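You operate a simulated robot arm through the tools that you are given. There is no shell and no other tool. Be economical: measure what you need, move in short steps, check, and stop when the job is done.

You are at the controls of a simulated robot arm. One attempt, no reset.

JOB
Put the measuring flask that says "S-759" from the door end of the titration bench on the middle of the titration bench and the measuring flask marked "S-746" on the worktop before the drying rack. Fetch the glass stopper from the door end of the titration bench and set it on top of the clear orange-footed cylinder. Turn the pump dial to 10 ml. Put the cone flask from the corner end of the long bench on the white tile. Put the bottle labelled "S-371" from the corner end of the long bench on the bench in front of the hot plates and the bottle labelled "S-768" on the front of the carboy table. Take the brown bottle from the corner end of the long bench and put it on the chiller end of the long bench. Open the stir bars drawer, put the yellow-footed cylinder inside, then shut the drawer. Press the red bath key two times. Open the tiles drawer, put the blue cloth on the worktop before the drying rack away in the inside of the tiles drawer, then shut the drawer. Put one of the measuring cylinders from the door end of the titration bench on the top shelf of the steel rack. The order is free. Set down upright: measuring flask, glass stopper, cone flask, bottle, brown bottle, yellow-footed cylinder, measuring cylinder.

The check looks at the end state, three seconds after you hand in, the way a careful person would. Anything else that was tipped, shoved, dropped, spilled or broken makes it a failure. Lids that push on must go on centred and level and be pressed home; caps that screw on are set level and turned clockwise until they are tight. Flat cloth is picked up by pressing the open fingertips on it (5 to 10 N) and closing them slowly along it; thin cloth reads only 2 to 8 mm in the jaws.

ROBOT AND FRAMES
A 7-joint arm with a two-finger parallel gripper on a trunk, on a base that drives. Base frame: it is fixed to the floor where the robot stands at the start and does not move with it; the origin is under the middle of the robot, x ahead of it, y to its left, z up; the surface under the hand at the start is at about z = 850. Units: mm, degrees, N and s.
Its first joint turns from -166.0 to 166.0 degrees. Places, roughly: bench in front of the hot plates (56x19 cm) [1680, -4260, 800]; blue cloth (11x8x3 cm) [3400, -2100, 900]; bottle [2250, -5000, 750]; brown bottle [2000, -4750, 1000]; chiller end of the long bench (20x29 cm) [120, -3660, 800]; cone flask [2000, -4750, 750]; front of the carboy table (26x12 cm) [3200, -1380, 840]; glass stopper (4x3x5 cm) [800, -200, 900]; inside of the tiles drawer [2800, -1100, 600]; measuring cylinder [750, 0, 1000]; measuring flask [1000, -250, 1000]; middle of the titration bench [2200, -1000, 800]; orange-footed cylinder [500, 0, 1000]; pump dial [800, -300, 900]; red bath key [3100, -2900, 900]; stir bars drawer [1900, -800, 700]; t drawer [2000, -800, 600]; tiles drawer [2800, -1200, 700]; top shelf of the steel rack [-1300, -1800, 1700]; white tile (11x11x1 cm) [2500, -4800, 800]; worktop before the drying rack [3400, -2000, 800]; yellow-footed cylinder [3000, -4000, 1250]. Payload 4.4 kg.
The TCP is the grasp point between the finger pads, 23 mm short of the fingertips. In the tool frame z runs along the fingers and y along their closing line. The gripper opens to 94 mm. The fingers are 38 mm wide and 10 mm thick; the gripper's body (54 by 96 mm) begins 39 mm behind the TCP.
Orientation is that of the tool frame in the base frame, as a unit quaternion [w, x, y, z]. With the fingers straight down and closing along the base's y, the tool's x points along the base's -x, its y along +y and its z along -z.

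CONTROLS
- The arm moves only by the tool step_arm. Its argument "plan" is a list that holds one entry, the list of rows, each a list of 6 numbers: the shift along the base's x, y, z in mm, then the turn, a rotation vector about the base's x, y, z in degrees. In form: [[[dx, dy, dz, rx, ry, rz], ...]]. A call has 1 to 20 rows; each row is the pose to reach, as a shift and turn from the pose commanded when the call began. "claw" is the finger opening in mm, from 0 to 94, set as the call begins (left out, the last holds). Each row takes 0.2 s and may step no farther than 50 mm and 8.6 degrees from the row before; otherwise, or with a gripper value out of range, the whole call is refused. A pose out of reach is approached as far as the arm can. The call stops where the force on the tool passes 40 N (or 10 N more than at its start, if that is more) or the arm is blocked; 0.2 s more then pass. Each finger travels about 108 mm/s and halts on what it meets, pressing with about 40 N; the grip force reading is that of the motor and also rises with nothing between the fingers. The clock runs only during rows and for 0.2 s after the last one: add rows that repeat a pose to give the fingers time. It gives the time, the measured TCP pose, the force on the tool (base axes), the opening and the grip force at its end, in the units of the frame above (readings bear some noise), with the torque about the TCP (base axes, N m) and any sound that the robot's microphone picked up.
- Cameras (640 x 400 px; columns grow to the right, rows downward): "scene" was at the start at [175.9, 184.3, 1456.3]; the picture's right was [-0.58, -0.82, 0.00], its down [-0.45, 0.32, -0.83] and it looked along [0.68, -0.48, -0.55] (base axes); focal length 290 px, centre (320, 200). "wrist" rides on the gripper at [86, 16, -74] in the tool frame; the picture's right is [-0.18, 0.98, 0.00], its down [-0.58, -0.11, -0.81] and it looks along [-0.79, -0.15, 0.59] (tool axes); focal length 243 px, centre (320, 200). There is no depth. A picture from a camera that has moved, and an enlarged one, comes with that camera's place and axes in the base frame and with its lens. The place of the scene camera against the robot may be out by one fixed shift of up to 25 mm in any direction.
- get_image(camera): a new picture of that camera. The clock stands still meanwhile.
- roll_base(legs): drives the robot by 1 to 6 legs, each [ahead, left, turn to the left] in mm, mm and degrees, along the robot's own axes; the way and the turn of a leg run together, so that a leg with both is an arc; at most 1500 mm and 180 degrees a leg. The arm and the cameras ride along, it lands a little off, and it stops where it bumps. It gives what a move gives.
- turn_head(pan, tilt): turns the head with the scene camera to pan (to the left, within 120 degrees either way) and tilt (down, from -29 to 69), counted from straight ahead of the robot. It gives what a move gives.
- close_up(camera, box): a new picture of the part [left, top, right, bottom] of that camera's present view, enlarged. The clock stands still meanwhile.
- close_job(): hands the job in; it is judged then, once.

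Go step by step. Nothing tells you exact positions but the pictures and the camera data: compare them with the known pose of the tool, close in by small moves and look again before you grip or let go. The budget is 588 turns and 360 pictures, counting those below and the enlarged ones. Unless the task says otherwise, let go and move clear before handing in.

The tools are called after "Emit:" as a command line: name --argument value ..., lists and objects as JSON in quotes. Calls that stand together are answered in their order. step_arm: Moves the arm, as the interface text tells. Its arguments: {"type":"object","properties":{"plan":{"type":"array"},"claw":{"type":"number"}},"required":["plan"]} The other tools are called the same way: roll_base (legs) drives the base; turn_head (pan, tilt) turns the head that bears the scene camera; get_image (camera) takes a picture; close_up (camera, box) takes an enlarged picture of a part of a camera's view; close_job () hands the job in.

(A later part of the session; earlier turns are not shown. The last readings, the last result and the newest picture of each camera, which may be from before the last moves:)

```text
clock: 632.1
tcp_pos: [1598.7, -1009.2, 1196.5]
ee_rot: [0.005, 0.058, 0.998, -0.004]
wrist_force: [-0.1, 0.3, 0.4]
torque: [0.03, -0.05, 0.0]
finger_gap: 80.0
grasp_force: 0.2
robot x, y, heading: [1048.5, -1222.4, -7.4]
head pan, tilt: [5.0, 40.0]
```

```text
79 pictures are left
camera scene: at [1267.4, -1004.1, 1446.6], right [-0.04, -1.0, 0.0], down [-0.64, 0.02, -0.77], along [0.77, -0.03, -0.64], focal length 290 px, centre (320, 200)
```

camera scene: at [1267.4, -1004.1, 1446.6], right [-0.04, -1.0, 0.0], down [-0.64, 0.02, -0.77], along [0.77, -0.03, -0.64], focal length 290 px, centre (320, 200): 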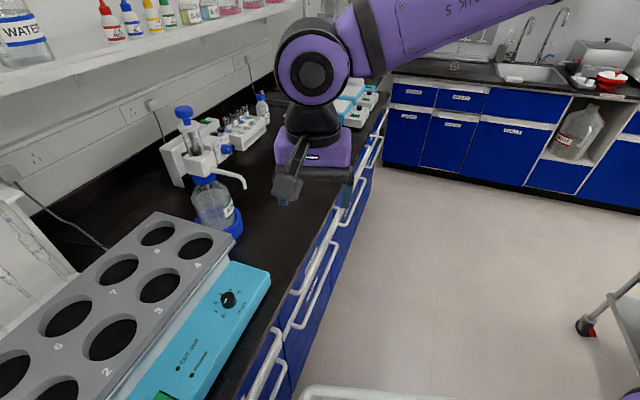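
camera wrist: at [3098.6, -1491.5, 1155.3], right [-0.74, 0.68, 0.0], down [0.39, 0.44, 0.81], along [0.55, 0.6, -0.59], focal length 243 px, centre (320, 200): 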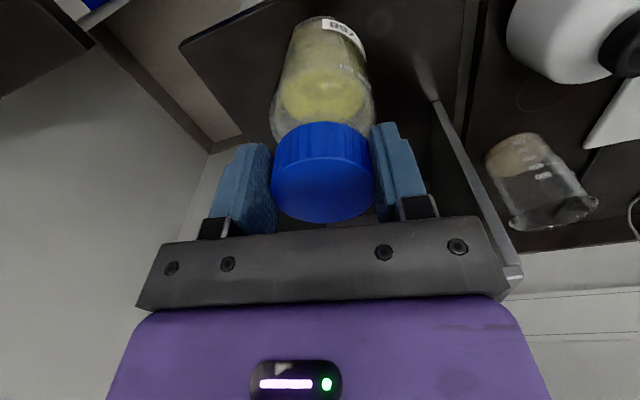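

Emit:
step_arm --plan '[[[23, -32, -6, 0, 0, -2.2], [46, -64, -13, 0, 0, -4.4], [69, -95, -20, 0, 0, -6.6], [92, -127, -26, 0, 0, -8.8], [115, -158, -33, 0, 0, -11], [138, -190, -40, 0, 0, -13.2], [161, -221, -46, 0, 0, -15.4]]]'

Emit:
step_arm --plan '[[[10, -1, -13, 6.95, -2.81, 0], [21, -2, -26, 13.9, -5.62, 0], [32, -3, -39, 20.85, -8.43, 0], [43, -5, -52, 27.8, -11.24, 0], [54, -6, -65, 34.75, -14.05, 0], [64, -7, -78, 41.7, -16.86, 0], [75, -8, -92, 48.65, -19.67, 0], [85, -10, -105, 55.6, -22.5, 0]]]' --claw 40

Emit:
get_image --camera "wrist"

```text
clock: 633.7
tcp_pos: [1759.1, -1229.1, 1150.3]
ee_rot: [0.005, 0.19, 0.982, -0.005]
wrist_force: [-0.5, 0.5, 0.7]
torque: [-0.01, -0.01, 0.0]
finger_gap: 79.8
grasp_force: 0.0
robot x, y, heading: [1054.9, -1218.5, -7.1]
head pan, tilt: [5.0, 40.0]
```

```text
clock: 635.5
tcp_pos: [1845.8, -1239.7, 1045.2]
ee_rot: [0.101, 0.168, 0.851, 0.488]
wrist_force: [0.5, 0.0, 0.2]
torque: [0.01, 0.0, -0.02]
finger_gap: 40.0
grasp_force: 0.1
robot x, y, heading: [1051.8, -1223.5, -7.4]
head pan, tilt: [5.0, 40.0]
```

```text
78 pictures are left
camera wrist: at [1744.1, -1259.5, 1096.5], right [0.36, 0.39, 0.85], down [0.25, -0.92, 0.32], along [0.9, 0.1, -0.42], focal length 243 px, centre (320, 200)
```

wrist: 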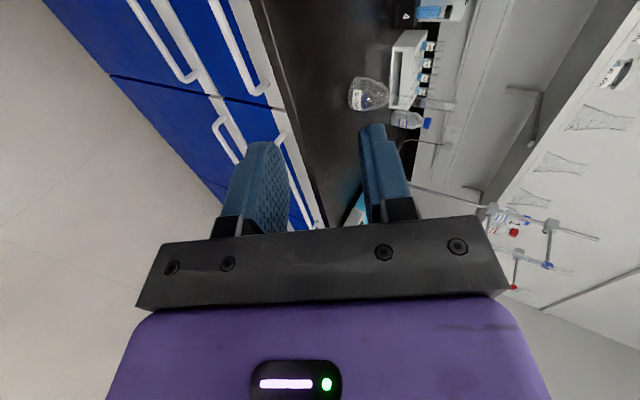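

Emit:
step_arm --plan '[[[0, 0, -45, 0, 0, 0], [-2, 10, -90, 0, 0, 0], [-6, 40, -125, 0, 0, 0], [-10, 72, -158, 0, 0, 0], [-12, 95, -185, 0, 0, 0], [-12, 105, -200, 0, 0, 0]]]'

Emit:
get_image --camera "wrist"

```text
clock: 636.9
tcp_pos: [1831.7, -1136.1, 844.7]
ee_rot: [0.1, 0.168, 0.851, 0.487]
wrist_force: [0.3, 0.0, -0.5]
torque: [-0.03, 0.0, 0.0]
finger_gap: 40.0
grasp_force: 0.1
robot x, y, heading: [1052.5, -1226.8, -7.0]
head pan, tilt: [5.0, 40.0]
```

```text
77 pictures are left
camera wrist: at [1731.0, -1155.1, 895.6], right [0.36, 0.39, 0.85], down [0.25, -0.92, 0.32], along [0.9, 0.1, -0.42], focal length 243 px, centre (320, 200)
```

wrist: 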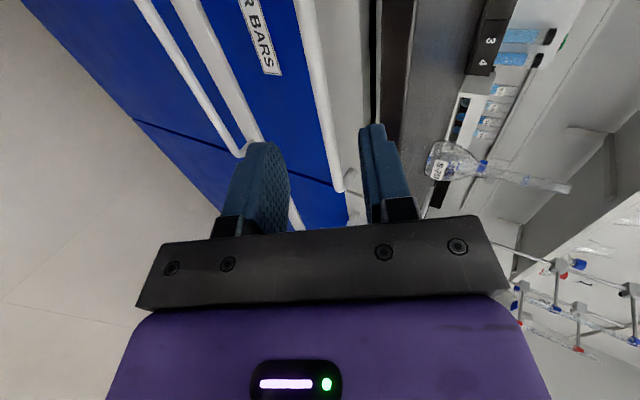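

STIR BARS confirmed, bar between the fingers. I advance onto it.

Emit:
step_arm --plan '[[[7, 18, -12, 0, 0, 0], [14, 36, -24, 0, 0, 0], [20, 50, -33, 0, 0, 0]]]' --claw 34

Emit:
get_image --camera "wrist"

```text
clock: 637.7
tcp_pos: [1853.7, -1085.3, 811.6]
ee_rot: [0.099, 0.168, 0.851, 0.488]
wrist_force: [-0.7, 0.2, -0.3]
torque: [0.0, 0.04, 0.0]
finger_gap: 33.8
grasp_force: 0.0
robot x, y, heading: [1048.9, -1222.7, -7.1]
head pan, tilt: [5.0, 40.0]
```

```text
76 pictures are left
camera wrist: at [1752.4, -1104.7, 862.6], right [0.36, 0.39, 0.85], down [0.25, -0.92, 0.32], along [0.9, 0.1, -0.42], focal length 243 px, centre (320, 200)
```

wrist: 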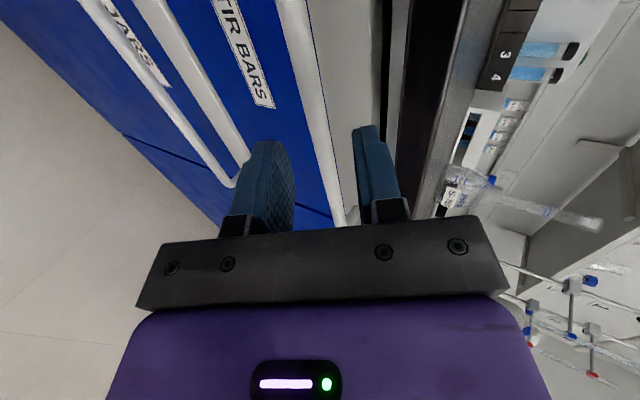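

Emit:
step_arm --plan '[[[4, 9, -6, 0, 0, 0], [8, 18, -12, 0, 0, 0], [10, 25, -17, 0, 0, 0]]]'

Emit:
step_arm --plan '[[[0, 0, 0, 0, 0, 0], [0, 0, 0, 0, 0, 0], [0, 0, 0, 0, 0, 0]]]' --claw 5

Emit:
step_arm --plan '[[[-4, -9, 0, 0, 0, 0], [-9, -23, 0, 0, 0, 0], [-17, -42, 0, 0, 0, 0], [-25, -61, 0, 0, 0, 0], [-32, -80, 0, 0, 0, 0], [-40, -99, 0, 0, 0, 0], [-48, -118, 0, 0, 0, 0], [-55, -137, 0, 0, 0, 0], [-63, -156, 0, 0, 0, 0], [-71, -175, 0, 0, 0, 0], [-78, -194, 0, 0, 0, 0], [-86, -213, 0, 0, 0, 0]]]'

Emit:
get_image --camera "scene"

```text
clock: 638.5
tcp_pos: [1863.1, -1059.8, 794.7]
ee_rot: [0.099, 0.168, 0.851, 0.487]
wrist_force: [-0.2, 0.0, -0.4]
torque: [0.0, -0.02, -0.02]
finger_gap: 34.0
grasp_force: 0.0
robot x, y, heading: [1047.7, -1219.7, -7.2]
head pan, tilt: [5.0, 40.0]
```

```text
clock: 639.3
tcp_pos: [1862.9, -1062.7, 795.6]
ee_rot: [0.099, 0.169, 0.851, 0.488]
wrist_force: [-17.6, -32.4, 12.0]
torque: [-0.21, 0.46, 0.28]
finger_gap: 8.7
grasp_force: 3.6
robot x, y, heading: [1051.8, -1224.4, -7.2]
head pan, tilt: [5.0, 40.0]
```

```text
clock: 641.9
tcp_pos: [1777.3, -1273.4, 796.0]
ee_rot: [0.1, 0.168, 0.851, 0.487]
wrist_force: [0.2, -0.5, 0.0]
torque: [-0.02, 0.02, 0.0]
finger_gap: 4.9
grasp_force: 0.0
robot x, y, heading: [1052.7, -1221.5, -6.9]
head pan, tilt: [5.0, 40.0]
```

```text
75 pictures are left
camera scene: at [1267.5, -1003.9, 1446.6], right [-0.04, -1.0, 0.0], down [-0.64, 0.02, -0.77], along [0.77, -0.03, -0.64], focal length 290 px, centre (320, 200)
```

scene: 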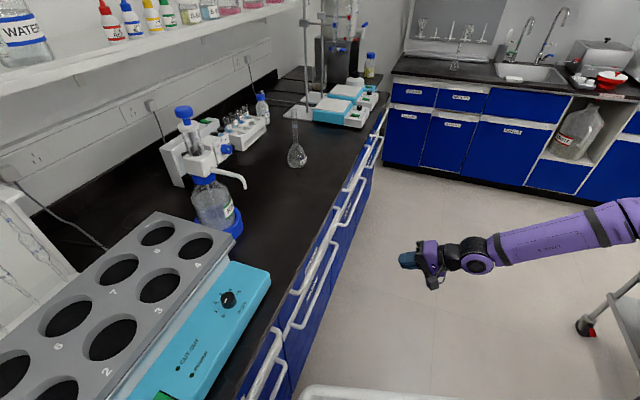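

The bar slipped out at the tips. I go back and grip ~10 mm deeper.

Emit:
step_arm --plan '[[[5, 10, 20, 0, 0, 0], [15, 35, 49, 0, 0, 0], [28, 75, 49, 0, 0, 0], [42, 110, 49, 0, 0, 0], [54, 137, 49, 0, 0, 0]]]' --claw 36

Emit:
step_arm --plan '[[[7, 18, -12, 0, 0, 0], [14, 36, -24, 0, 0, 0], [20, 52, -35, 0, 0, 0], [25, 64, -43, 0, 0, 0], [30, 75, -49, 0, 0, 0], [34, 85, -55, 0, 0, 0]]]'

Emit:
get_image --camera "wrist"

```text
clock: 643.1
tcp_pos: [1831.8, -1137.5, 844.9]
ee_rot: [0.1, 0.17, 0.851, 0.487]
wrist_force: [0.2, -0.4, -0.9]
torque: [0.05, 0.02, 0.05]
finger_gap: 36.0
grasp_force: 0.0
robot x, y, heading: [1049.7, -1222.5, -7.1]
head pan, tilt: [5.0, 40.0]
```

```text
clock: 644.5
tcp_pos: [1864.6, -1053.3, 792.9]
ee_rot: [0.1, 0.168, 0.852, 0.486]
wrist_force: [0.6, 0.7, 0.3]
torque: [0.02, 0.01, -0.01]
finger_gap: 36.1
grasp_force: 0.1
out of reach, approached as far as the arm can: row 6
robot x, y, heading: [1054.7, -1224.6, -6.9]
head pan, tilt: [5.0, 40.0]
```

```text
74 pictures are left
camera wrist: at [1763.7, -1072.6, 843.2], right [0.36, 0.39, 0.85], down [0.25, -0.92, 0.32], along [0.9, 0.1, -0.42], focal length 243 px, centre (320, 200)
```

wrist: 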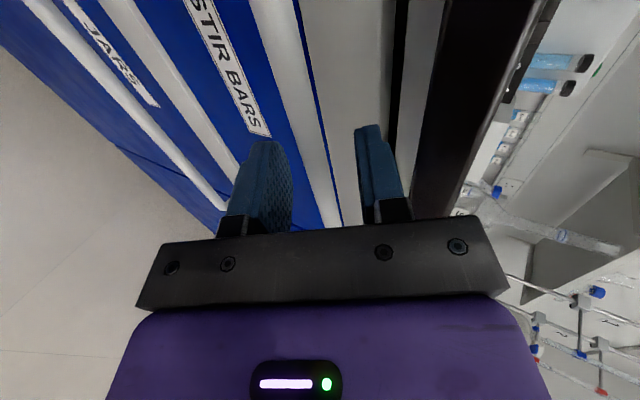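

Emit:
step_arm --plan '[[[0, 0, 0, 0, 0, 0], [0, 0, 0, 0, 0, 0], [0, 0, 0, 0, 0, 0]]]' --claw 5

```text
clock: 645.3
tcp_pos: [1864.6, -1055.0, 790.2]
ee_rot: [0.097, 0.17, 0.852, 0.485]
wrist_force: [-8.1, -8.9, -36.1]
torque: [-0.68, 0.09, -1.11]
finger_gap: 12.8
grasp_force: 44.8
robot x, y, heading: [1050.9, -1221.8, -7.0]
head pan, tilt: [5.0, 40.0]
```

Gripped now (12.8 mm). Pull.

Emit:
step_arm --plan '[[[-4, -9, 0, 0, 0, 0], [-9, -23, 0, 0, 0, 0], [-17, -42, 0, 0, 0, 0], [-25, -61, 0, 0, 0, 0], [-32, -80, 0, 0, 0, 0], [-40, -99, 0, 0, 0, 0], [-48, -118, 0, 0, 0, 0], [-55, -137, 0, 0, 0, 0], [-63, -156, 0, 0, 0, 0], [-71, -175, 0, 0, 0, 0], [-78, -194, 0, 0, 0, 0], [-83, -205, 0, 0, 0, 0]]]'

Emit:
get_image --camera "scene"

```text
clock: 645.9
tcp_pos: [1854.2, -1078.4, 789.9]
ee_rot: [0.097, 0.169, 0.852, 0.485]
wrist_force: [4.8, 0.3, -11.1]
torque: [-0.39, -0.22, -1.11]
finger_gap: 12.9
grasp_force: 44.9
robot x, y, heading: [1049.9, -1223.8, -7.2]
head pan, tilt: [5.0, 40.0]
stopped in row 3: the force on the tool passed its limit at 48 N (the readings are from after the stop); the commanded pose is now the measured one
```

```text
73 pictures are left
camera scene: at [1268.1, -1004.0, 1446.5], right [-0.04, -1.0, 0.0], down [-0.64, 0.02, -0.77], along [0.77, -0.03, -0.64], focal length 290 px, centre (320, 200)
```

scene: 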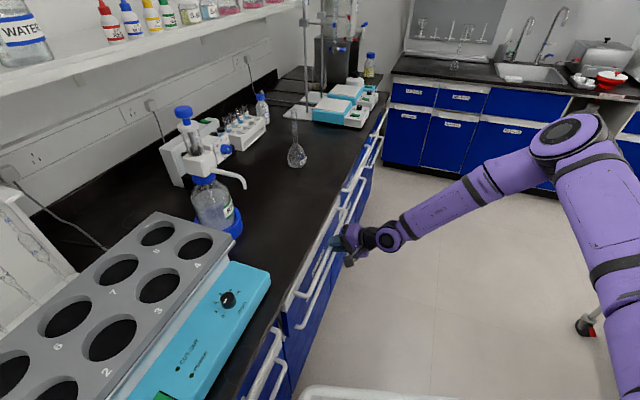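

Emit:
step_arm --plan '[[[-4, -9, 0, 0, 0, 0], [-9, -21, 0, 0, 0, 0], [-14, -34, 0, 0, 0, 0], [-20, -48, 0, 0, 0, 0], [-25, -62, 0, 0, 0, 0], [-31, -76, 0, 0, 0, 0], [-37, -90, 0, 0, 0, 0], [-42, -104, 0, 0, 0, 0], [-48, -118, 0, 0, 0, 0], [-54, -132, 0, 0, 0, 0], [-59, -146, 0, 0, 0, 0], [-65, -160, 0, 0, 0, 0], [-71, -174, 0, 0, 0, 0]]]'

Emit:
get_image --camera "scene"

```text
clock: 648.7
tcp_pos: [1782.9, -1251.1, 790.6]
ee_rot: [0.097, 0.168, 0.852, 0.486]
wrist_force: [-16.5, 8.5, -32.5]
torque: [-0.42, 0.45, -0.95]
finger_gap: 12.9
grasp_force: 44.6
robot x, y, heading: [1052.1, -1224.5, -7.5]
head pan, tilt: [5.0, 40.0]
```

```text
72 pictures are left
camera scene: at [1267.8, -1003.7, 1446.5], right [-0.04, -1.0, 0.0], down [-0.64, 0.02, -0.77], along [0.77, -0.03, -0.64], focal length 290 px, centre (320, 200)
```

scene: 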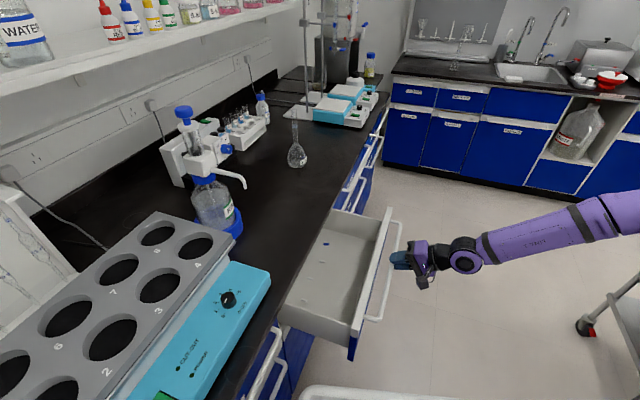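

The drawer is open; there are a few small stir bars inside. Let go and back off.

Emit:
step_arm --plan '[[[0, 0, 0, 0, 0, 0], [0, 0, 0, 0, 0, 0], [-7, -17, 10, 0, 0, 0], [-14, -35, 22, 0, 0, 0], [-18, -45, 50, 0, 0, 0], [-18, -45, 95, 0, 0, 0], [-18, -45, 140, 0, 0, 0], [-18, -45, 185, 0, 0, 0], [-18, -45, 230, 0, 0, 0]]]' --claw 45

Emit:
step_arm --plan '[[[-10, -3, 20, -6.95, 2.81, 0], [-20, -6, 40, -13.9, 5.62, 0], [-30, -9, 60, -20.85, 8.43, 0], [-40, -12, 80, -27.8, 11.24, 0], [-50, -15, 100, -34.75, 14.05, 0], [-60, -18, 120, -41.7, 16.86, 0], [-70, -21, 140, -48.65, 19.67, 0], [-80, -24, 160, -55.6, 22.5, 0], [-110, -24, 190, -55.6, 22.5, 0], [-140, -24, 220, -55.6, 22.5, 0], [-170, -24, 240, -55.6, 22.5, 0]]]'

Emit:
close_up --camera "scene" --box '[260, 190, 420, 370]'

```text
clock: 650.7
tcp_pos: [1764.6, -1296.4, 1020.3]
ee_rot: [0.097, 0.168, 0.852, 0.486]
wrist_force: [0.6, -0.9, 0.0]
torque: [0.0, 0.01, 0.03]
finger_gap: 44.8
grasp_force: 0.0
robot x, y, heading: [1051.6, -1220.7, -7.1]
head pan, tilt: [5.0, 40.0]
```

```text
clock: 653.1
tcp_pos: [1593.8, -1319.1, 1261.1]
ee_rot: [0.002, 0.191, 0.982, -0.005]
wrist_force: [0.9, -0.5, 0.0]
torque: [0.0, 0.01, 0.03]
finger_gap: 45.0
grasp_force: 0.1
robot x, y, heading: [1051.5, -1220.0, -7.3]
head pan, tilt: [5.0, 40.0]
```

```text
2.22 times, centred on (340, 280) of scene
camera zoom: at [1267.8, -1003.3, 1446.5], right [-0.04, -1.0, 0.0], down [-0.64, 0.02, -0.77], along [0.77, -0.03, -0.64], focal length 643 px, centre (276, 22)
```

zoom: 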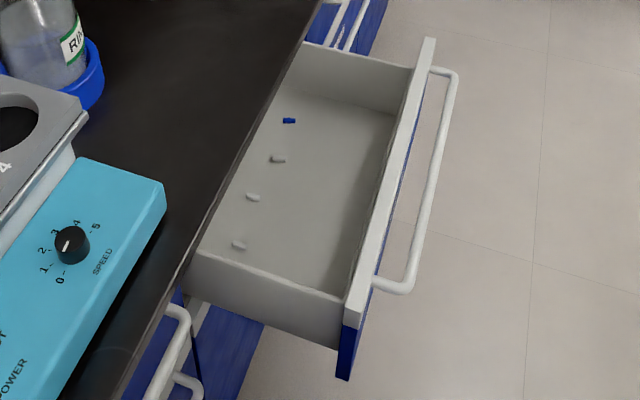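

Four tiny stir bars lie at the rear; the front half is free. Now to the shelf for the yellow‑footed cylinder.

Emit:
step_arm --plan '[[[-25, 3, 10, 0, 0, 0], [-50, 6, 20, 0, 0, 0], [-70, 10, 30, 0, 0, 0]]]'

Emit:
roll_base --legs '[[0, -150, 0], [0, 0, -14.8], [0, -110, 0], [1400, 0, 0], [270, 0, 0]]'

```text
clock: 653.9
tcp_pos: [1540.4, -1342.0, 1273.6]
ee_rot: [-0.034, 0.2, 0.976, 0.081]
wrist_force: [0.4, 1.5, -0.2]
torque: [-0.04, -0.03, 0.0]
finger_gap: 45.2
grasp_force: 0.1
robot x, y, heading: [1052.9, -1220.9, -7.1]
head pan, tilt: [5.0, 40.0]
stopped in row 3: the arm was blocked; the commanded pose is now the measured one
```

```text
clock: 665.0
tcp_pos: [2996.6, -2335.5, 1273.8]
ee_rot: [-0.024, 0.324, 0.942, 0.085]
wrist_force: [0.0, 0.3, 0.8]
torque: [0.0, 0.01, -0.01]
finger_gap: 44.6
grasp_force: 0.1
robot x, y, heading: [2551.1, -2096.6, -21.9]
head pan, tilt: [5.0, 40.0]
```

Emit:
roll_base --legs '[[-65, 0, 0], [0, -800, 0], [0, -740, 0]]'

Emit:
turn_head --pan 15 --tilt 30

Emit:
get_image --camera "scene"

```text
clock: 673.5
tcp_pos: [2363.7, -3736.1, 1271.5]
ee_rot: [-0.025, 0.324, 0.942, 0.085]
wrist_force: [0.7, 0.3, -0.1]
torque: [0.0, -0.01, -0.05]
finger_gap: 44.6
grasp_force: 0.1
robot x, y, heading: [1923.2, -3493.9, -21.8]
head pan, tilt: [5.0, 40.0]
```

```text
clock: 674.2
tcp_pos: [2363.5, -3737.6, 1273.3]
ee_rot: [-0.025, 0.326, 0.941, 0.087]
wrist_force: [-0.1, 0.7, 0.4]
torque: [0.01, 0.03, 0.01]
finger_gap: 45.1
grasp_force: 0.0
robot x, y, heading: [1921.7, -3495.3, -21.7]
head pan, tilt: [15.0, 30.0]
```

```text
70 pictures are left
camera scene: at [2179.8, -3343.2, 1440.1], right [-0.36, -0.93, 0.0], down [-0.65, 0.25, -0.71], along [0.67, -0.25, -0.7], focal length 290 px, centre (320, 200)
```

scene: 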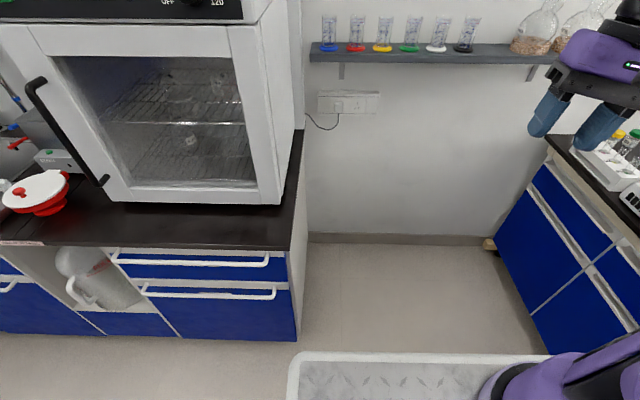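

Emit:
roll_base --legs '[[0, -30, 0], [545, 0, 0]]'

Emit:
get_image --camera "wrist"

```text
clock: 677.8
tcp_pos: [2858.6, -3966.1, 1272.8]
ee_rot: [-0.025, 0.324, 0.942, 0.088]
wrist_force: [0.0, 0.2, 0.5]
torque: [0.0, -0.02, 0.04]
finger_gap: 44.9
grasp_force: 0.0
robot x, y, heading: [2416.4, -3726.5, -21.8]
head pan, tilt: [15.0, 30.0]
```

```text
69 pictures are left
camera wrist: at [2800.7, -3915.4, 1356.8], right [0.75, 0.65, 0.13], down [0.38, -0.58, 0.72], along [0.54, -0.49, -0.69], focal length 243 px, centre (320, 200)
```

wrist: 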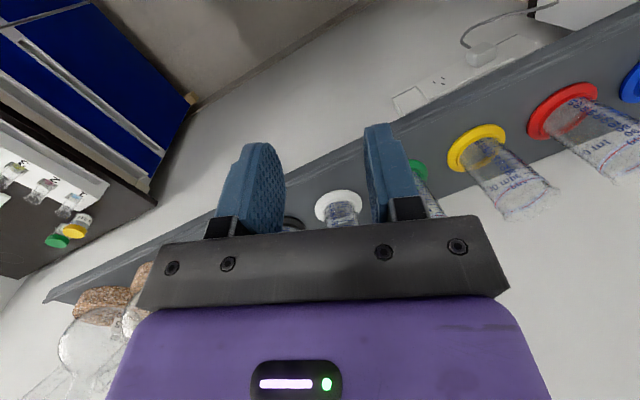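

Emit:
step_arm --plan '[[[20, 6, 15, -3.5, 0.2, 5], [55, 17, 20, -7, 0.4, 10], [95, 30, 22, -10.5, 0.6, 15], [135, 42, 22, -10.5, 0.6, 15], [175, 54, 22, -10.5, 0.6, 15], [212, 66, 20, -10.5, 0.6, 15]]]' --claw 70

Emit:
get_image --camera "wrist"

```text
clock: 679.2
tcp_pos: [3069.8, -3899.7, 1294.4]
ee_rot: [-0.012, 0.199, 0.98, -0.004]
wrist_force: [-0.5, 0.5, 0.2]
torque: [-0.03, -0.03, -0.01]
finger_gap: 70.1
grasp_force: 0.1
robot x, y, heading: [2414.6, -3724.5, -21.8]
head pan, tilt: [15.0, 30.0]
```

```text
68 pictures are left
camera wrist: at [2999.3, -3850.8, 1369.2], right [0.55, 0.83, -0.02], down [0.51, -0.32, 0.8], along [0.66, -0.45, -0.61], focal length 243 px, centre (320, 200)
```

wrist: 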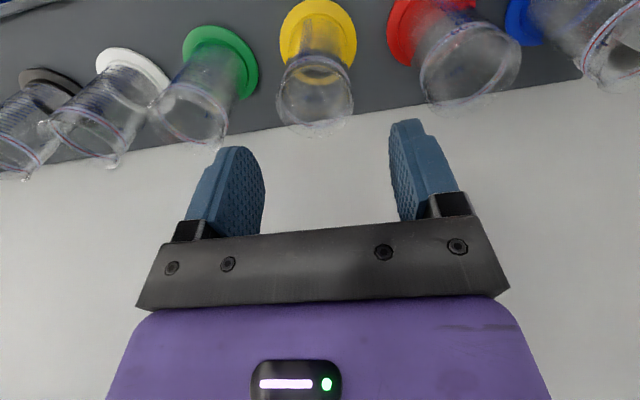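

Emit:
step_arm --plan '[[[-2, -3, -22, 0, 0, 0], [-2, -3, -44, 0, 0, 0]]]' --claw 62

Emit:
get_image --camera "wrist"

```text
clock: 679.8
tcp_pos: [3068.6, -3903.2, 1249.3]
ee_rot: [-0.011, 0.2, 0.98, -0.004]
wrist_force: [0.2, 0.5, -0.5]
torque: [-0.03, 0.01, 0.0]
finger_gap: 62.2
grasp_force: 0.1
robot x, y, heading: [2414.5, -3724.4, -21.8]
head pan, tilt: [15.0, 30.0]
```

```text
67 pictures are left
camera wrist: at [2998.0, -3854.9, 1324.2], right [0.55, 0.83, -0.02], down [0.51, -0.33, 0.8], along [0.66, -0.45, -0.61], focal length 243 px, centre (320, 200)
```

wrist: 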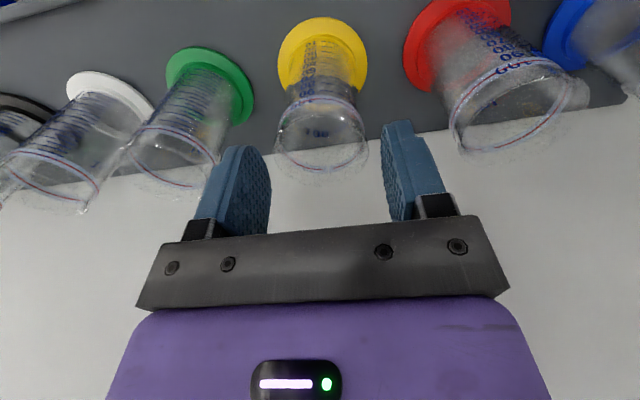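

Emit:
step_arm --plan '[[[0, 0, -20, 0, 0, 0], [0, 0, -40, 0, 0, 0]]]'

Emit:
step_arm --plan '[[[0, 0, 0, 0, 0, 0], [0, 0, 0, 0, 0, 0], [0, 0, 0, 0, 0, 0]]]' --claw 30

Emit:
step_arm --plan '[[[0, 0, 3, 0, 0, 0], [0, 0, 8, 0, 0, 0], [0, 0, 15, 0, 0, 0], [0, 0, 15, 0, 0, 0]]]'

Emit:
get_image --camera "wrist"

```text
clock: 680.4
tcp_pos: [3068.0, -3902.7, 1208.3]
ee_rot: [-0.012, 0.2, 0.98, -0.004]
wrist_force: [0.6, 0.4, -0.9]
torque: [-0.01, -0.01, -0.01]
finger_gap: 61.9
grasp_force: 0.1
robot x, y, heading: [2417.4, -3724.6, -21.5]
head pan, tilt: [15.0, 30.0]
```

```text
clock: 681.2
tcp_pos: [3067.8, -3902.8, 1209.0]
ee_rot: [-0.011, 0.199, 0.98, -0.004]
wrist_force: [0.2, 1.1, 1.4]
torque: [0.16, -0.06, 0.03]
finger_gap: 44.7
grasp_force: 40.5
robot x, y, heading: [2412.9, -3725.4, -21.7]
head pan, tilt: [15.0, 30.0]
```

```text
clock: 682.2
tcp_pos: [3067.9, -3902.7, 1223.5]
ee_rot: [-0.012, 0.2, 0.98, -0.004]
wrist_force: [-0.2, -0.3, -1.7]
torque: [0.01, -0.01, 0.01]
finger_gap: 44.6
grasp_force: 40.3
robot x, y, heading: [2417.5, -3721.8, -21.7]
head pan, tilt: [15.0, 30.0]
```

```text
66 pictures are left
camera wrist: at [2998.0, -3854.6, 1299.3], right [0.55, 0.83, -0.02], down [0.51, -0.33, 0.8], along [0.66, -0.45, -0.61], focal length 243 px, centre (320, 200)
```

wrist: 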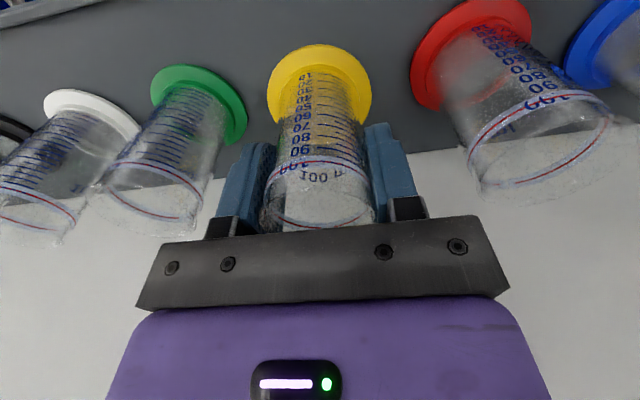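

Held. I lift it above its neighbours and retract.

Emit:
step_arm --plan '[[[0, 0, 18, 0, 0, 0], [0, 0, 42, 0, 0, 0], [0, 0, 70, 0, 0, 0], [-4, 1, 95, 0, 0, 0], [-20, 6, 108, 0, 0, 0], [-45, 14, 112, 0, 0, 0], [-75, 22, 112, 0, 0, 0], [-105, 30, 110, 0, 0, 0]]]'

Emit:
roll_base --legs '[[-545, 0, 0], [0, 800, 0], [0, 750, 0]]'

Emit:
turn_head --pan 0 --tilt 30

Emit:
get_image --camera "scene"

```text
clock: 684.0
tcp_pos: [2964.8, -3872.2, 1334.2]
ee_rot: [-0.012, 0.201, 0.98, -0.004]
wrist_force: [1.5, 1.2, -1.2]
torque: [-0.02, 0.03, 0.0]
finger_gap: 44.5
grasp_force: 40.3
robot x, y, heading: [2414.7, -3722.1, -22.0]
head pan, tilt: [15.0, 30.0]
```

```text
clock: 694.7
tcp_pos: [3030.7, -2236.0, 1334.8]
ee_rot: [-0.012, 0.202, 0.979, -0.004]
wrist_force: [0.3, 0.1, -1.3]
torque: [-0.01, -0.01, -0.04]
finger_gap: 44.6
grasp_force: 39.9
robot x, y, heading: [2483.1, -2085.9, -21.8]
head pan, tilt: [15.0, 30.0]
```

```text
clock: 695.5
tcp_pos: [3030.2, -2235.7, 1335.0]
ee_rot: [-0.011, 0.202, 0.979, -0.004]
wrist_force: [-0.6, 0.3, -1.0]
torque: [0.02, -0.02, 0.02]
finger_gap: 44.6
grasp_force: 40.3
robot x, y, heading: [2483.4, -2085.9, -21.9]
head pan, tilt: [0.0, 30.0]
```

```text
65 pictures are left
camera scene: at [2750.4, -1938.0, 1462.0], right [-0.37, -0.93, 0.0], down [-0.46, 0.19, -0.87], along [0.8, -0.32, -0.5], focal length 290 px, centre (320, 200)
```

scene: 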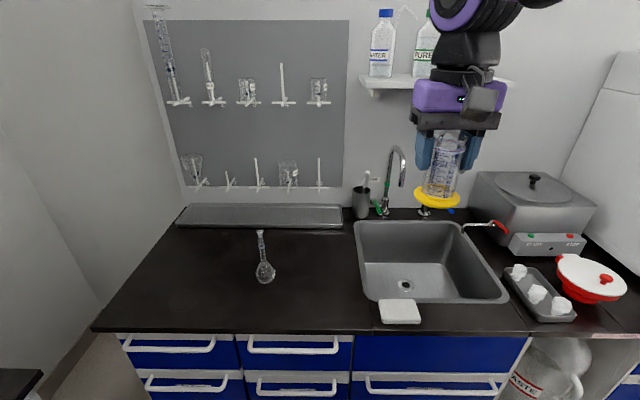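

Emit:
roll_base --legs '[[-1000, 0, 0], [-605, 0, 0], [0, 110, 0], [0, 0, 14.8], [0, 145, 0]]'

Emit:
turn_head --pan 5 --tilt 40

Emit:
get_image --camera "scene"

```text
clock: 706.3
tcp_pos: [1620.3, -1250.2, 1333.6]
ee_rot: [-0.011, 0.075, 0.997, -0.006]
wrist_force: [-0.1, 0.0, -0.2]
torque: [0.0, 0.0, -0.04]
finger_gap: 44.3
grasp_force: 40.1
robot x, y, heading: [1052.9, -1242.7, -7.0]
head pan, tilt: [0.0, 30.0]
```

```text
clock: 707.0
tcp_pos: [1620.4, -1249.2, 1333.8]
ee_rot: [-0.011, 0.075, 0.997, -0.006]
wrist_force: [-0.9, 0.3, -0.6]
torque: [0.05, 0.01, 0.0]
finger_gap: 44.5
grasp_force: 40.0
robot x, y, heading: [1052.1, -1241.4, -7.1]
head pan, tilt: [5.0, 40.0]
```

```text
64 pictures are left
camera scene: at [1268.5, -1025.4, 1446.7], right [-0.04, -1.0, 0.0], down [-0.64, 0.02, -0.77], along [0.77, -0.03, -0.64], focal length 290 px, centre (320, 200)
```

scene: 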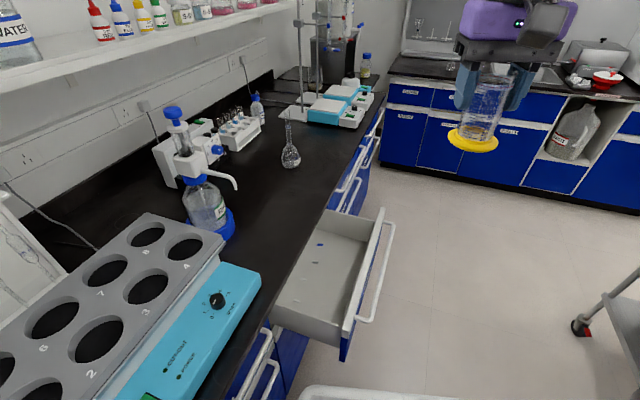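

Emit:
step_arm --plan '[[[19, 12, -30, 0, 0, 0], [38, 24, -62, 0, 0, 0], [57, 36, -96, 0, 0, 0], [76, 48, -130, 0, 0, 0], [95, 60, -164, 0, 0, 0], [114, 72, -198, 0, 0, 0], [133, 84, -232, 0, 0, 0], [152, 96, -266, 0, 0, 0], [171, 108, -300, 0, 0, 0], [189, 120, -334, 0, 0, 0], [189, 120, -370, 0, 0, 0]]]'

Emit:
get_image --camera "scene"

Emit:
get_image --camera "wrist"

```text
clock: 709.4
tcp_pos: [1808.7, -1128.5, 964.0]
ee_rot: [-0.01, 0.075, 0.997, -0.006]
wrist_force: [-0.2, -0.5, -0.7]
torque: [-0.03, 0.01, 0.05]
finger_gap: 44.4
grasp_force: 40.4
robot x, y, heading: [1046.2, -1241.5, -7.3]
head pan, tilt: [5.0, 40.0]
```

```text
63 pictures are left
camera scene: at [1268.0, -1025.5, 1446.7], right [-0.04, -1.0, 0.0], down [-0.64, 0.02, -0.77], along [0.77, -0.03, -0.64], focal length 290 px, centre (320, 200)
```

scene: 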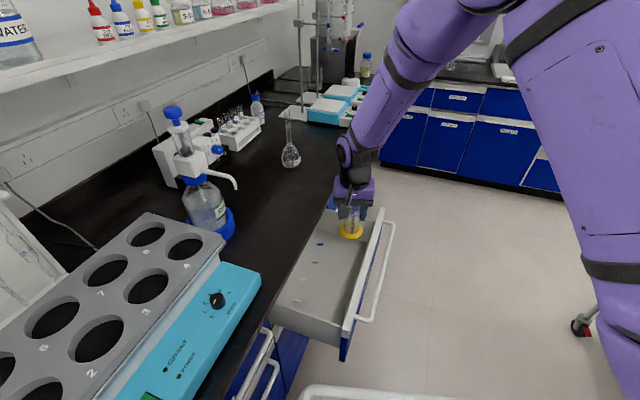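

```text
62 pictures are left
camera wrist: at [1728.3, -1099.8, 1039.5], right [0.33, 0.94, -0.02], down [0.58, -0.19, 0.8], along [0.75, -0.27, -0.61], focal length 243 px, centre (320, 200)
```

wrist: 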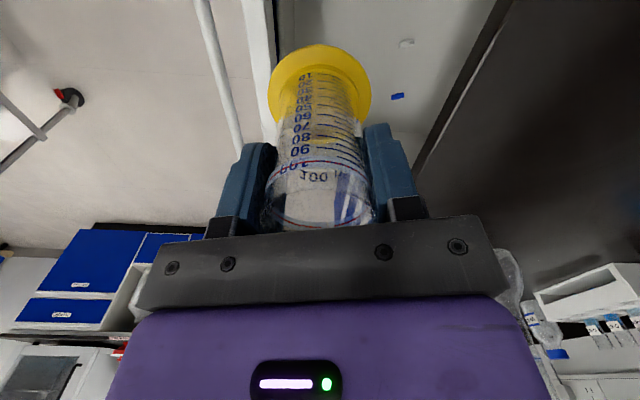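

The foot would be close to the front panel; I shift 20 mm inward and descend.

Emit:
step_arm --plan '[[[4, 9, -15, 0, 0, 0], [8, 18, -40, 0, 0, 0], [8, 18, -75, 0, 0, 0], [8, 18, -105, 0, 0, 0], [8, 18, -125, 0, 0, 0]]]'

Emit:
get_image --camera "wrist"

Emit:
close_up --camera "scene" --box '[280, 140, 420, 340]'

```text
clock: 710.6
tcp_pos: [1815.8, -1110.3, 839.3]
ee_rot: [-0.011, 0.075, 0.997, -0.005]
wrist_force: [-0.2, -0.1, -1.3]
torque: [0.01, -0.02, -0.04]
finger_gap: 44.6
grasp_force: 39.6
robot x, y, heading: [1053.6, -1244.4, -7.1]
head pan, tilt: [5.0, 40.0]
```

```text
61 pictures are left
camera wrist: at [1736.5, -1081.8, 914.8], right [0.33, 0.94, -0.02], down [0.58, -0.19, 0.8], along [0.75, -0.27, -0.61], focal length 243 px, centre (320, 200)
```

wrist: 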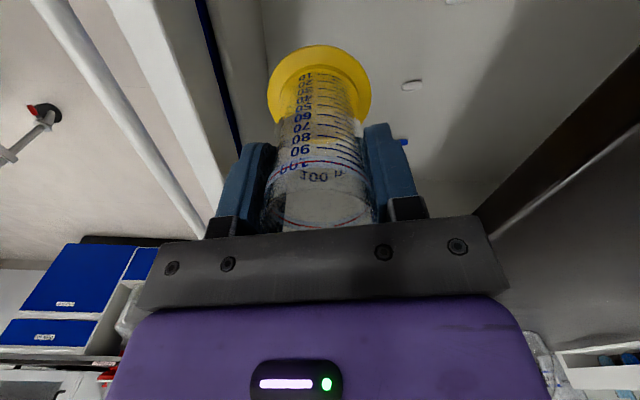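

```text
2.00 times, centred on (350, 240) of scene
camera zoom: at [1268.2, -1025.4, 1446.7], right [-0.04, -1.0, 0.0], down [-0.64, 0.02, -0.77], along [0.77, -0.03, -0.64], focal length 579 px, centre (260, 120)
```

zoom: 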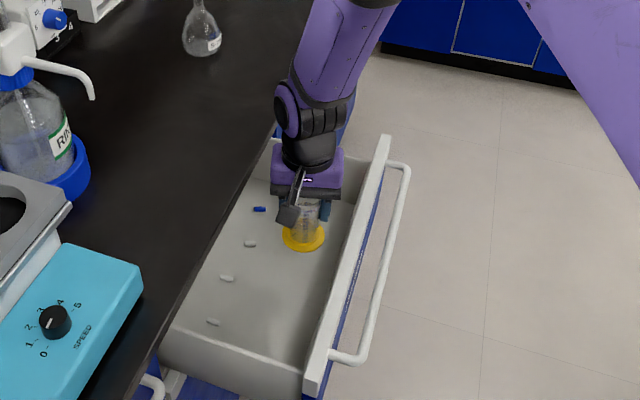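

Emit:
step_arm --plan '[[[0, 0, -15, 0, 0, 0], [0, 0, -30, 0, 0, 0], [0, 0, -38, 0, 0, 0], [0, 0, -44, 0, 0, 0], [0, 0, -48, 0, 0, 0], [0, 0, -52, 0, 0, 0], [0, 0, -56, 0, 0, 0], [0, 0, -60, 0, 0, 0], [0, 0, -64, 0, 0, 0], [0, 0, -68, 0, 0, 0]]]'

```text
clock: 712.8
tcp_pos: [1817.1, -1110.0, 771.3]
ee_rot: [-0.012, 0.074, 0.997, -0.006]
wrist_force: [0.0, -0.9, -1.3]
torque: [0.01, 0.0, -0.01]
finger_gap: 44.3
grasp_force: 39.9
robot x, y, heading: [1052.8, -1242.8, -7.0]
head pan, tilt: [5.0, 40.0]
```

Emit:
step_arm --plan '[[[5, 11, 0, 0, 0, 0], [5, 11, -4, 0, 0, 0], [5, 11, -8, 0, 0, 0], [5, 11, -12, 0, 0, 0], [5, 11, -16, 0, 0, 0]]]'

Emit:
get_image --camera "wrist"

Emit:
close_up --camera "scene" --box '[300, 170, 420, 330]'

```text
clock: 714.0
tcp_pos: [1821.9, -1099.6, 754.8]
ee_rot: [-0.011, 0.075, 0.997, -0.004]
wrist_force: [0.2, 0.3, -0.7]
torque: [-0.02, 0.01, 0.01]
finger_gap: 44.5
grasp_force: 40.2
robot x, y, heading: [1054.0, -1242.4, -7.1]
head pan, tilt: [5.0, 40.0]
```

```text
59 pictures are left
camera wrist: at [1741.5, -1070.3, 830.5], right [0.33, 0.94, -0.02], down [0.58, -0.19, 0.8], along [0.75, -0.27, -0.61], focal length 243 px, centre (320, 200)
```

wrist: 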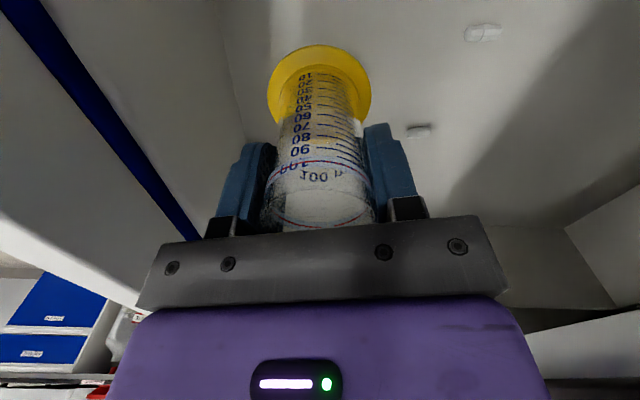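

```text
2.50 times, centred on (360, 250) of scene
camera zoom: at [1268.4, -1025.3, 1446.6], right [-0.04, -1.0, 0.0], down [-0.64, 0.02, -0.77], along [0.77, -0.03, -0.64], focal length 724 px, centre (220, 75)
```

zoom: 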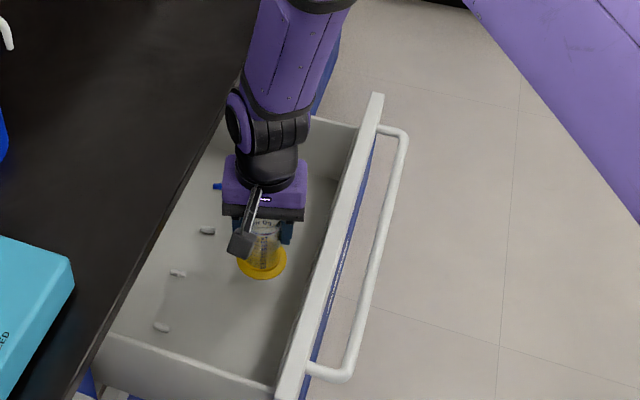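

Emit:
step_arm --plan '[[[0, -1, -4, 0, 0, 0], [0, -2, -8, 0, 0, 0], [0, -2, -12, 0, 0, 0], [0, -2, -16, 0, 0, 0], [0, -2, -20, 0, 0, 0], [0, -2, -24, 0, 0, 0]]]'

```text
clock: 715.4
tcp_pos: [1822.6, -1102.1, 730.1]
ee_rot: [-0.011, 0.074, 0.997, -0.005]
wrist_force: [0.4, 0.2, -1.3]
torque: [0.0, -0.01, -0.02]
finger_gap: 44.5
grasp_force: 39.5
robot x, y, heading: [1055.1, -1242.7, -6.8]
head pan, tilt: [5.0, 40.0]
```

Emit:
step_arm --plan '[[[0, 0, -2, 0, 0, 0], [0, 0, -4, 0, 0, 0], [0, 0, -6, 0, 0, 0], [0, 0, -8, 0, 0, 0], [0, 0, -10, 0, 0, 0], [0, 0, -12, 0, 0, 0]]]'

```text
clock: 716.8
tcp_pos: [1823.4, -1100.8, 718.1]
ee_rot: [-0.011, 0.075, 0.997, -0.005]
wrist_force: [-0.3, 0.2, -1.2]
torque: [-0.03, 0.02, 0.0]
finger_gap: 44.4
grasp_force: 40.0
robot x, y, heading: [1052.5, -1244.6, -7.4]
head pan, tilt: [5.0, 40.0]
```

Emit:
close_up --camera "scene" --box '[300, 170, 420, 330]'

Emit:
get_image --camera "wrist"

```text
2.50 times, centred on (360, 250) of scene
camera zoom: at [1268.5, -1025.3, 1446.6], right [-0.04, -1.0, 0.0], down [-0.64, 0.02, -0.77], along [0.77, -0.03, -0.64], focal length 724 px, centre (220, 75)
```

zoom: 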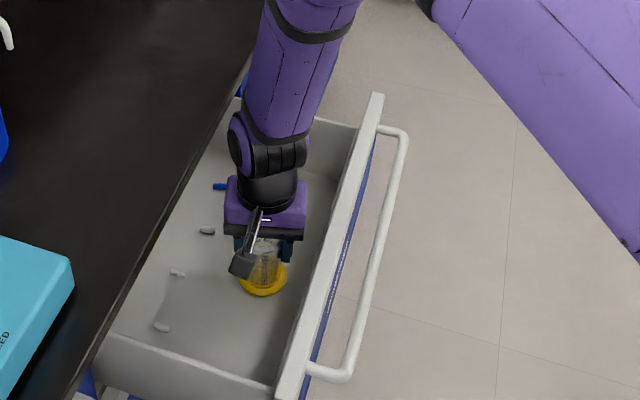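

```text
56 pictures are left
camera wrist: at [1741.6, -1072.6, 794.4], right [0.33, 0.94, -0.02], down [0.58, -0.19, 0.8], along [0.75, -0.27, -0.61], focal length 243 px, centre (320, 200)
```

wrist: 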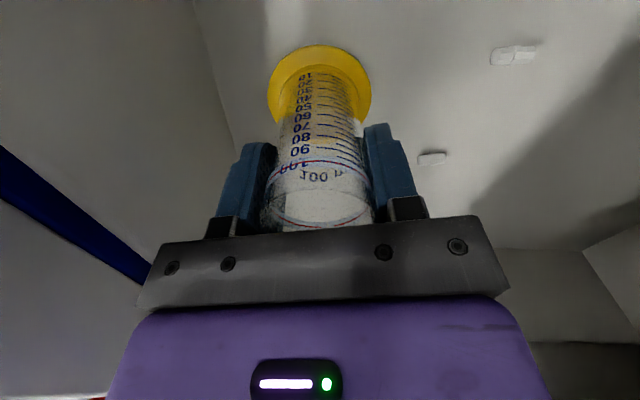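

Emit:
step_arm --plan '[[[0, 0, -2, 0, 0, 0], [0, 0, -4, 0, 0, 0], [0, 0, -6, 0, 0, 0], [0, 0, -8, 0, 0, 0], [0, 0, -10, 0, 0, 0]]]'

```text
clock: 718.0
tcp_pos: [1821.5, -1100.7, 710.0]
ee_rot: [-0.011, 0.075, 0.997, -0.005]
wrist_force: [-3.4, 0.8, 14.9]
torque: [0.5, 0.18, 0.09]
finger_gap: 44.5
grasp_force: 40.2
robot x, y, heading: [1052.7, -1239.0, -7.1]
head pan, tilt: [5.0, 40.0]
```

Contact with the drawer floor. I release and rise straight up.

Emit:
step_arm --plan '[[[0, 0, 2, 0, 0, 0], [0, 0, 2, 0, 0, 0]]]'

Emit:
step_arm --plan '[[[0, 0, 0, 0, 0, 0], [0, 0, 0, 0, 0, 0], [0, 0, 0, 0, 0, 0], [0, 0, 10, 0, 0, 0], [0, 0, 30, 0, 0, 0], [0, 0, 60, 0, 0, 0], [0, 0, 100, 0, 0, 0], [0, 0, 145, 0, 0, 0], [0, 0, 190, 0, 0, 0], [-15, -10, 235, 0, 0, 0], [-35, -25, 275, 0, 0, 0], [-60, -45, 310, 0, 0, 0]]]' --claw 60

Emit:
close_up --camera "scene" --box '[280, 170, 420, 350]'

Emit:
get_image --camera "wrist"

```text
clock: 718.6
tcp_pos: [1821.5, -1102.2, 711.5]
ee_rot: [-0.011, 0.075, 0.997, -0.004]
wrist_force: [0.3, 0.7, -1.5]
torque: [-0.03, 0.02, -0.03]
finger_gap: 44.3
grasp_force: 40.2
robot x, y, heading: [1051.8, -1243.4, -7.1]
head pan, tilt: [5.0, 40.0]
```

```text
clock: 721.2
tcp_pos: [1762.0, -1145.6, 1020.7]
ee_rot: [-0.012, 0.074, 0.997, -0.006]
wrist_force: [0.9, 0.2, -0.2]
torque: [-0.01, 0.04, -0.01]
finger_gap: 59.8
grasp_force: 0.0
robot x, y, heading: [1050.3, -1245.1, -6.9]
head pan, tilt: [5.0, 40.0]
```

```text
2.22 times, centred on (350, 260) of scene
camera zoom: at [1269.1, -1024.8, 1446.5], right [-0.04, -1.0, 0.0], down [-0.64, 0.02, -0.77], along [0.77, -0.03, -0.64], focal length 643 px, centre (253, 67)
```

zoom: 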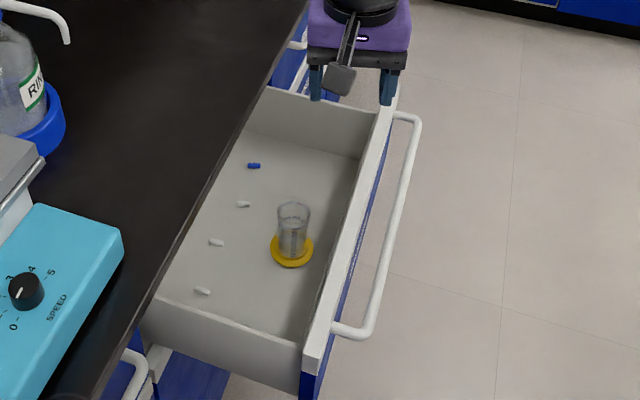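

```text
54 pictures are left
camera wrist: at [1681.3, -1116.7, 1096.4], right [0.33, 0.94, -0.02], down [0.58, -0.19, 0.79], along [0.75, -0.27, -0.61], focal length 243 px, centre (320, 200)
```

wrist: 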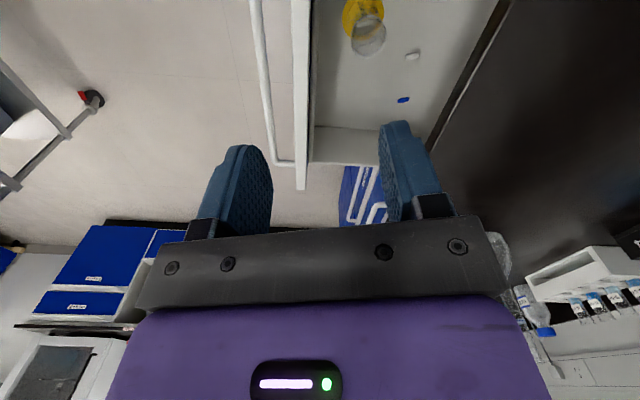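

The cylinder stands upright in the drawer. Now I re‑grip the bar with the same pose as before and push the drawer shut slowly.

Emit:
step_arm --plan '[[[-10, -35, 30, 0, 0, -4.5], [-20, -75, 60, 0, 0, -9], [-25, -115, 85, 0, 0, -13.4], [-25, -150, 110, 0, 0, -13.4]]]' --claw 40

Emit:
step_arm --plan '[[[4, 0, -13, 6.95, -2.81, 0], [8, 0, -26, 13.9, -5.62, 0], [12, 0, -39, 20.85, -8.43, 0], [16, 0, -52, 27.8, -11.24, 0], [20, 0, -65, 34.75, -14.05, 0], [24, 0, -78, 41.7, -16.86, 0], [27, 0, -92, 48.65, -19.67, 0], [28, 0, -105, 55.6, -22.5, 0]]]'

Emit:
get_image --camera "wrist"

```text
refused: row 2 steps farther than a row can; nothing moved
```

```text
clock: 723.0
tcp_pos: [1790.0, -1145.5, 917.2]
ee_rot: [0.144, 0.06, 0.867, 0.473]
wrist_force: [-0.8, 0.6, 0.4]
torque: [0.0, 0.0, -0.05]
finger_gap: 60.1
grasp_force: 0.0
robot x, y, heading: [1054.2, -1241.9, -7.1]
head pan, tilt: [5.0, 40.0]
```

```text
53 pictures are left
camera wrist: at [1685.1, -1175.9, 951.8], right [0.14, 0.49, 0.86], down [0.31, -0.85, 0.43], along [0.94, 0.2, -0.27], focal length 243 px, centre (320, 200)
```

wrist: 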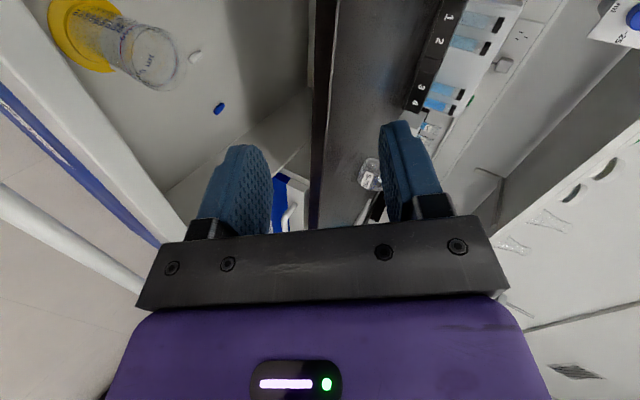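

Emit:
step_arm --plan '[[[-6, -33, 28, 0, 0, 0], [-12, -68, 55, 2, 5.2, -3.3], [-18, -106, 80, 4, 10.4, -6.6], [-25, -150, 101, 4, 10.4, -6.6]]]' --claw 40

```text
clock: 724.0
tcp_pos: [1765.3, -1295.2, 1017.3]
ee_rot: [0.087, 0.157, 0.855, 0.486]
wrist_force: [-0.3, -0.2, -0.1]
torque: [-0.01, 0.01, 0.02]
finger_gap: 40.2
grasp_force: 0.1
robot x, y, heading: [1053.0, -1242.1, -7.0]
head pan, tilt: [5.0, 40.0]
```

Emit:
step_arm --plan '[[[0, 0, -45, 0, 0, 0], [0, 0, -90, 0, 0, 0], [0, 0, -135, 0, 0, 0], [0, 0, -175, 0, 0, 0]]]'

Emit:
get_image --camera "wrist"

```text
clock: 725.0
tcp_pos: [1765.1, -1296.7, 841.2]
ee_rot: [0.088, 0.158, 0.856, 0.484]
wrist_force: [-1.0, 0.2, -0.7]
torque: [0.01, 0.03, 0.0]
finger_gap: 40.3
grasp_force: 0.1
robot x, y, heading: [1051.7, -1241.8, -7.1]
head pan, tilt: [5.0, 40.0]
```

```text
52 pictures are left
camera wrist: at [1666.3, -1318.9, 893.7], right [0.35, 0.41, 0.84], down [0.28, -0.91, 0.32], along [0.89, 0.12, -0.43], focal length 243 px, centre (320, 200)
```

wrist: 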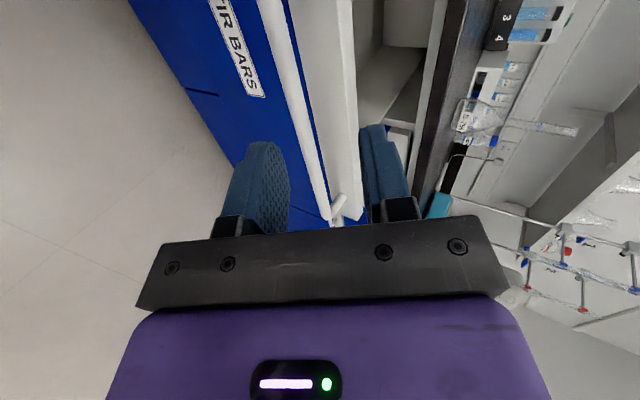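

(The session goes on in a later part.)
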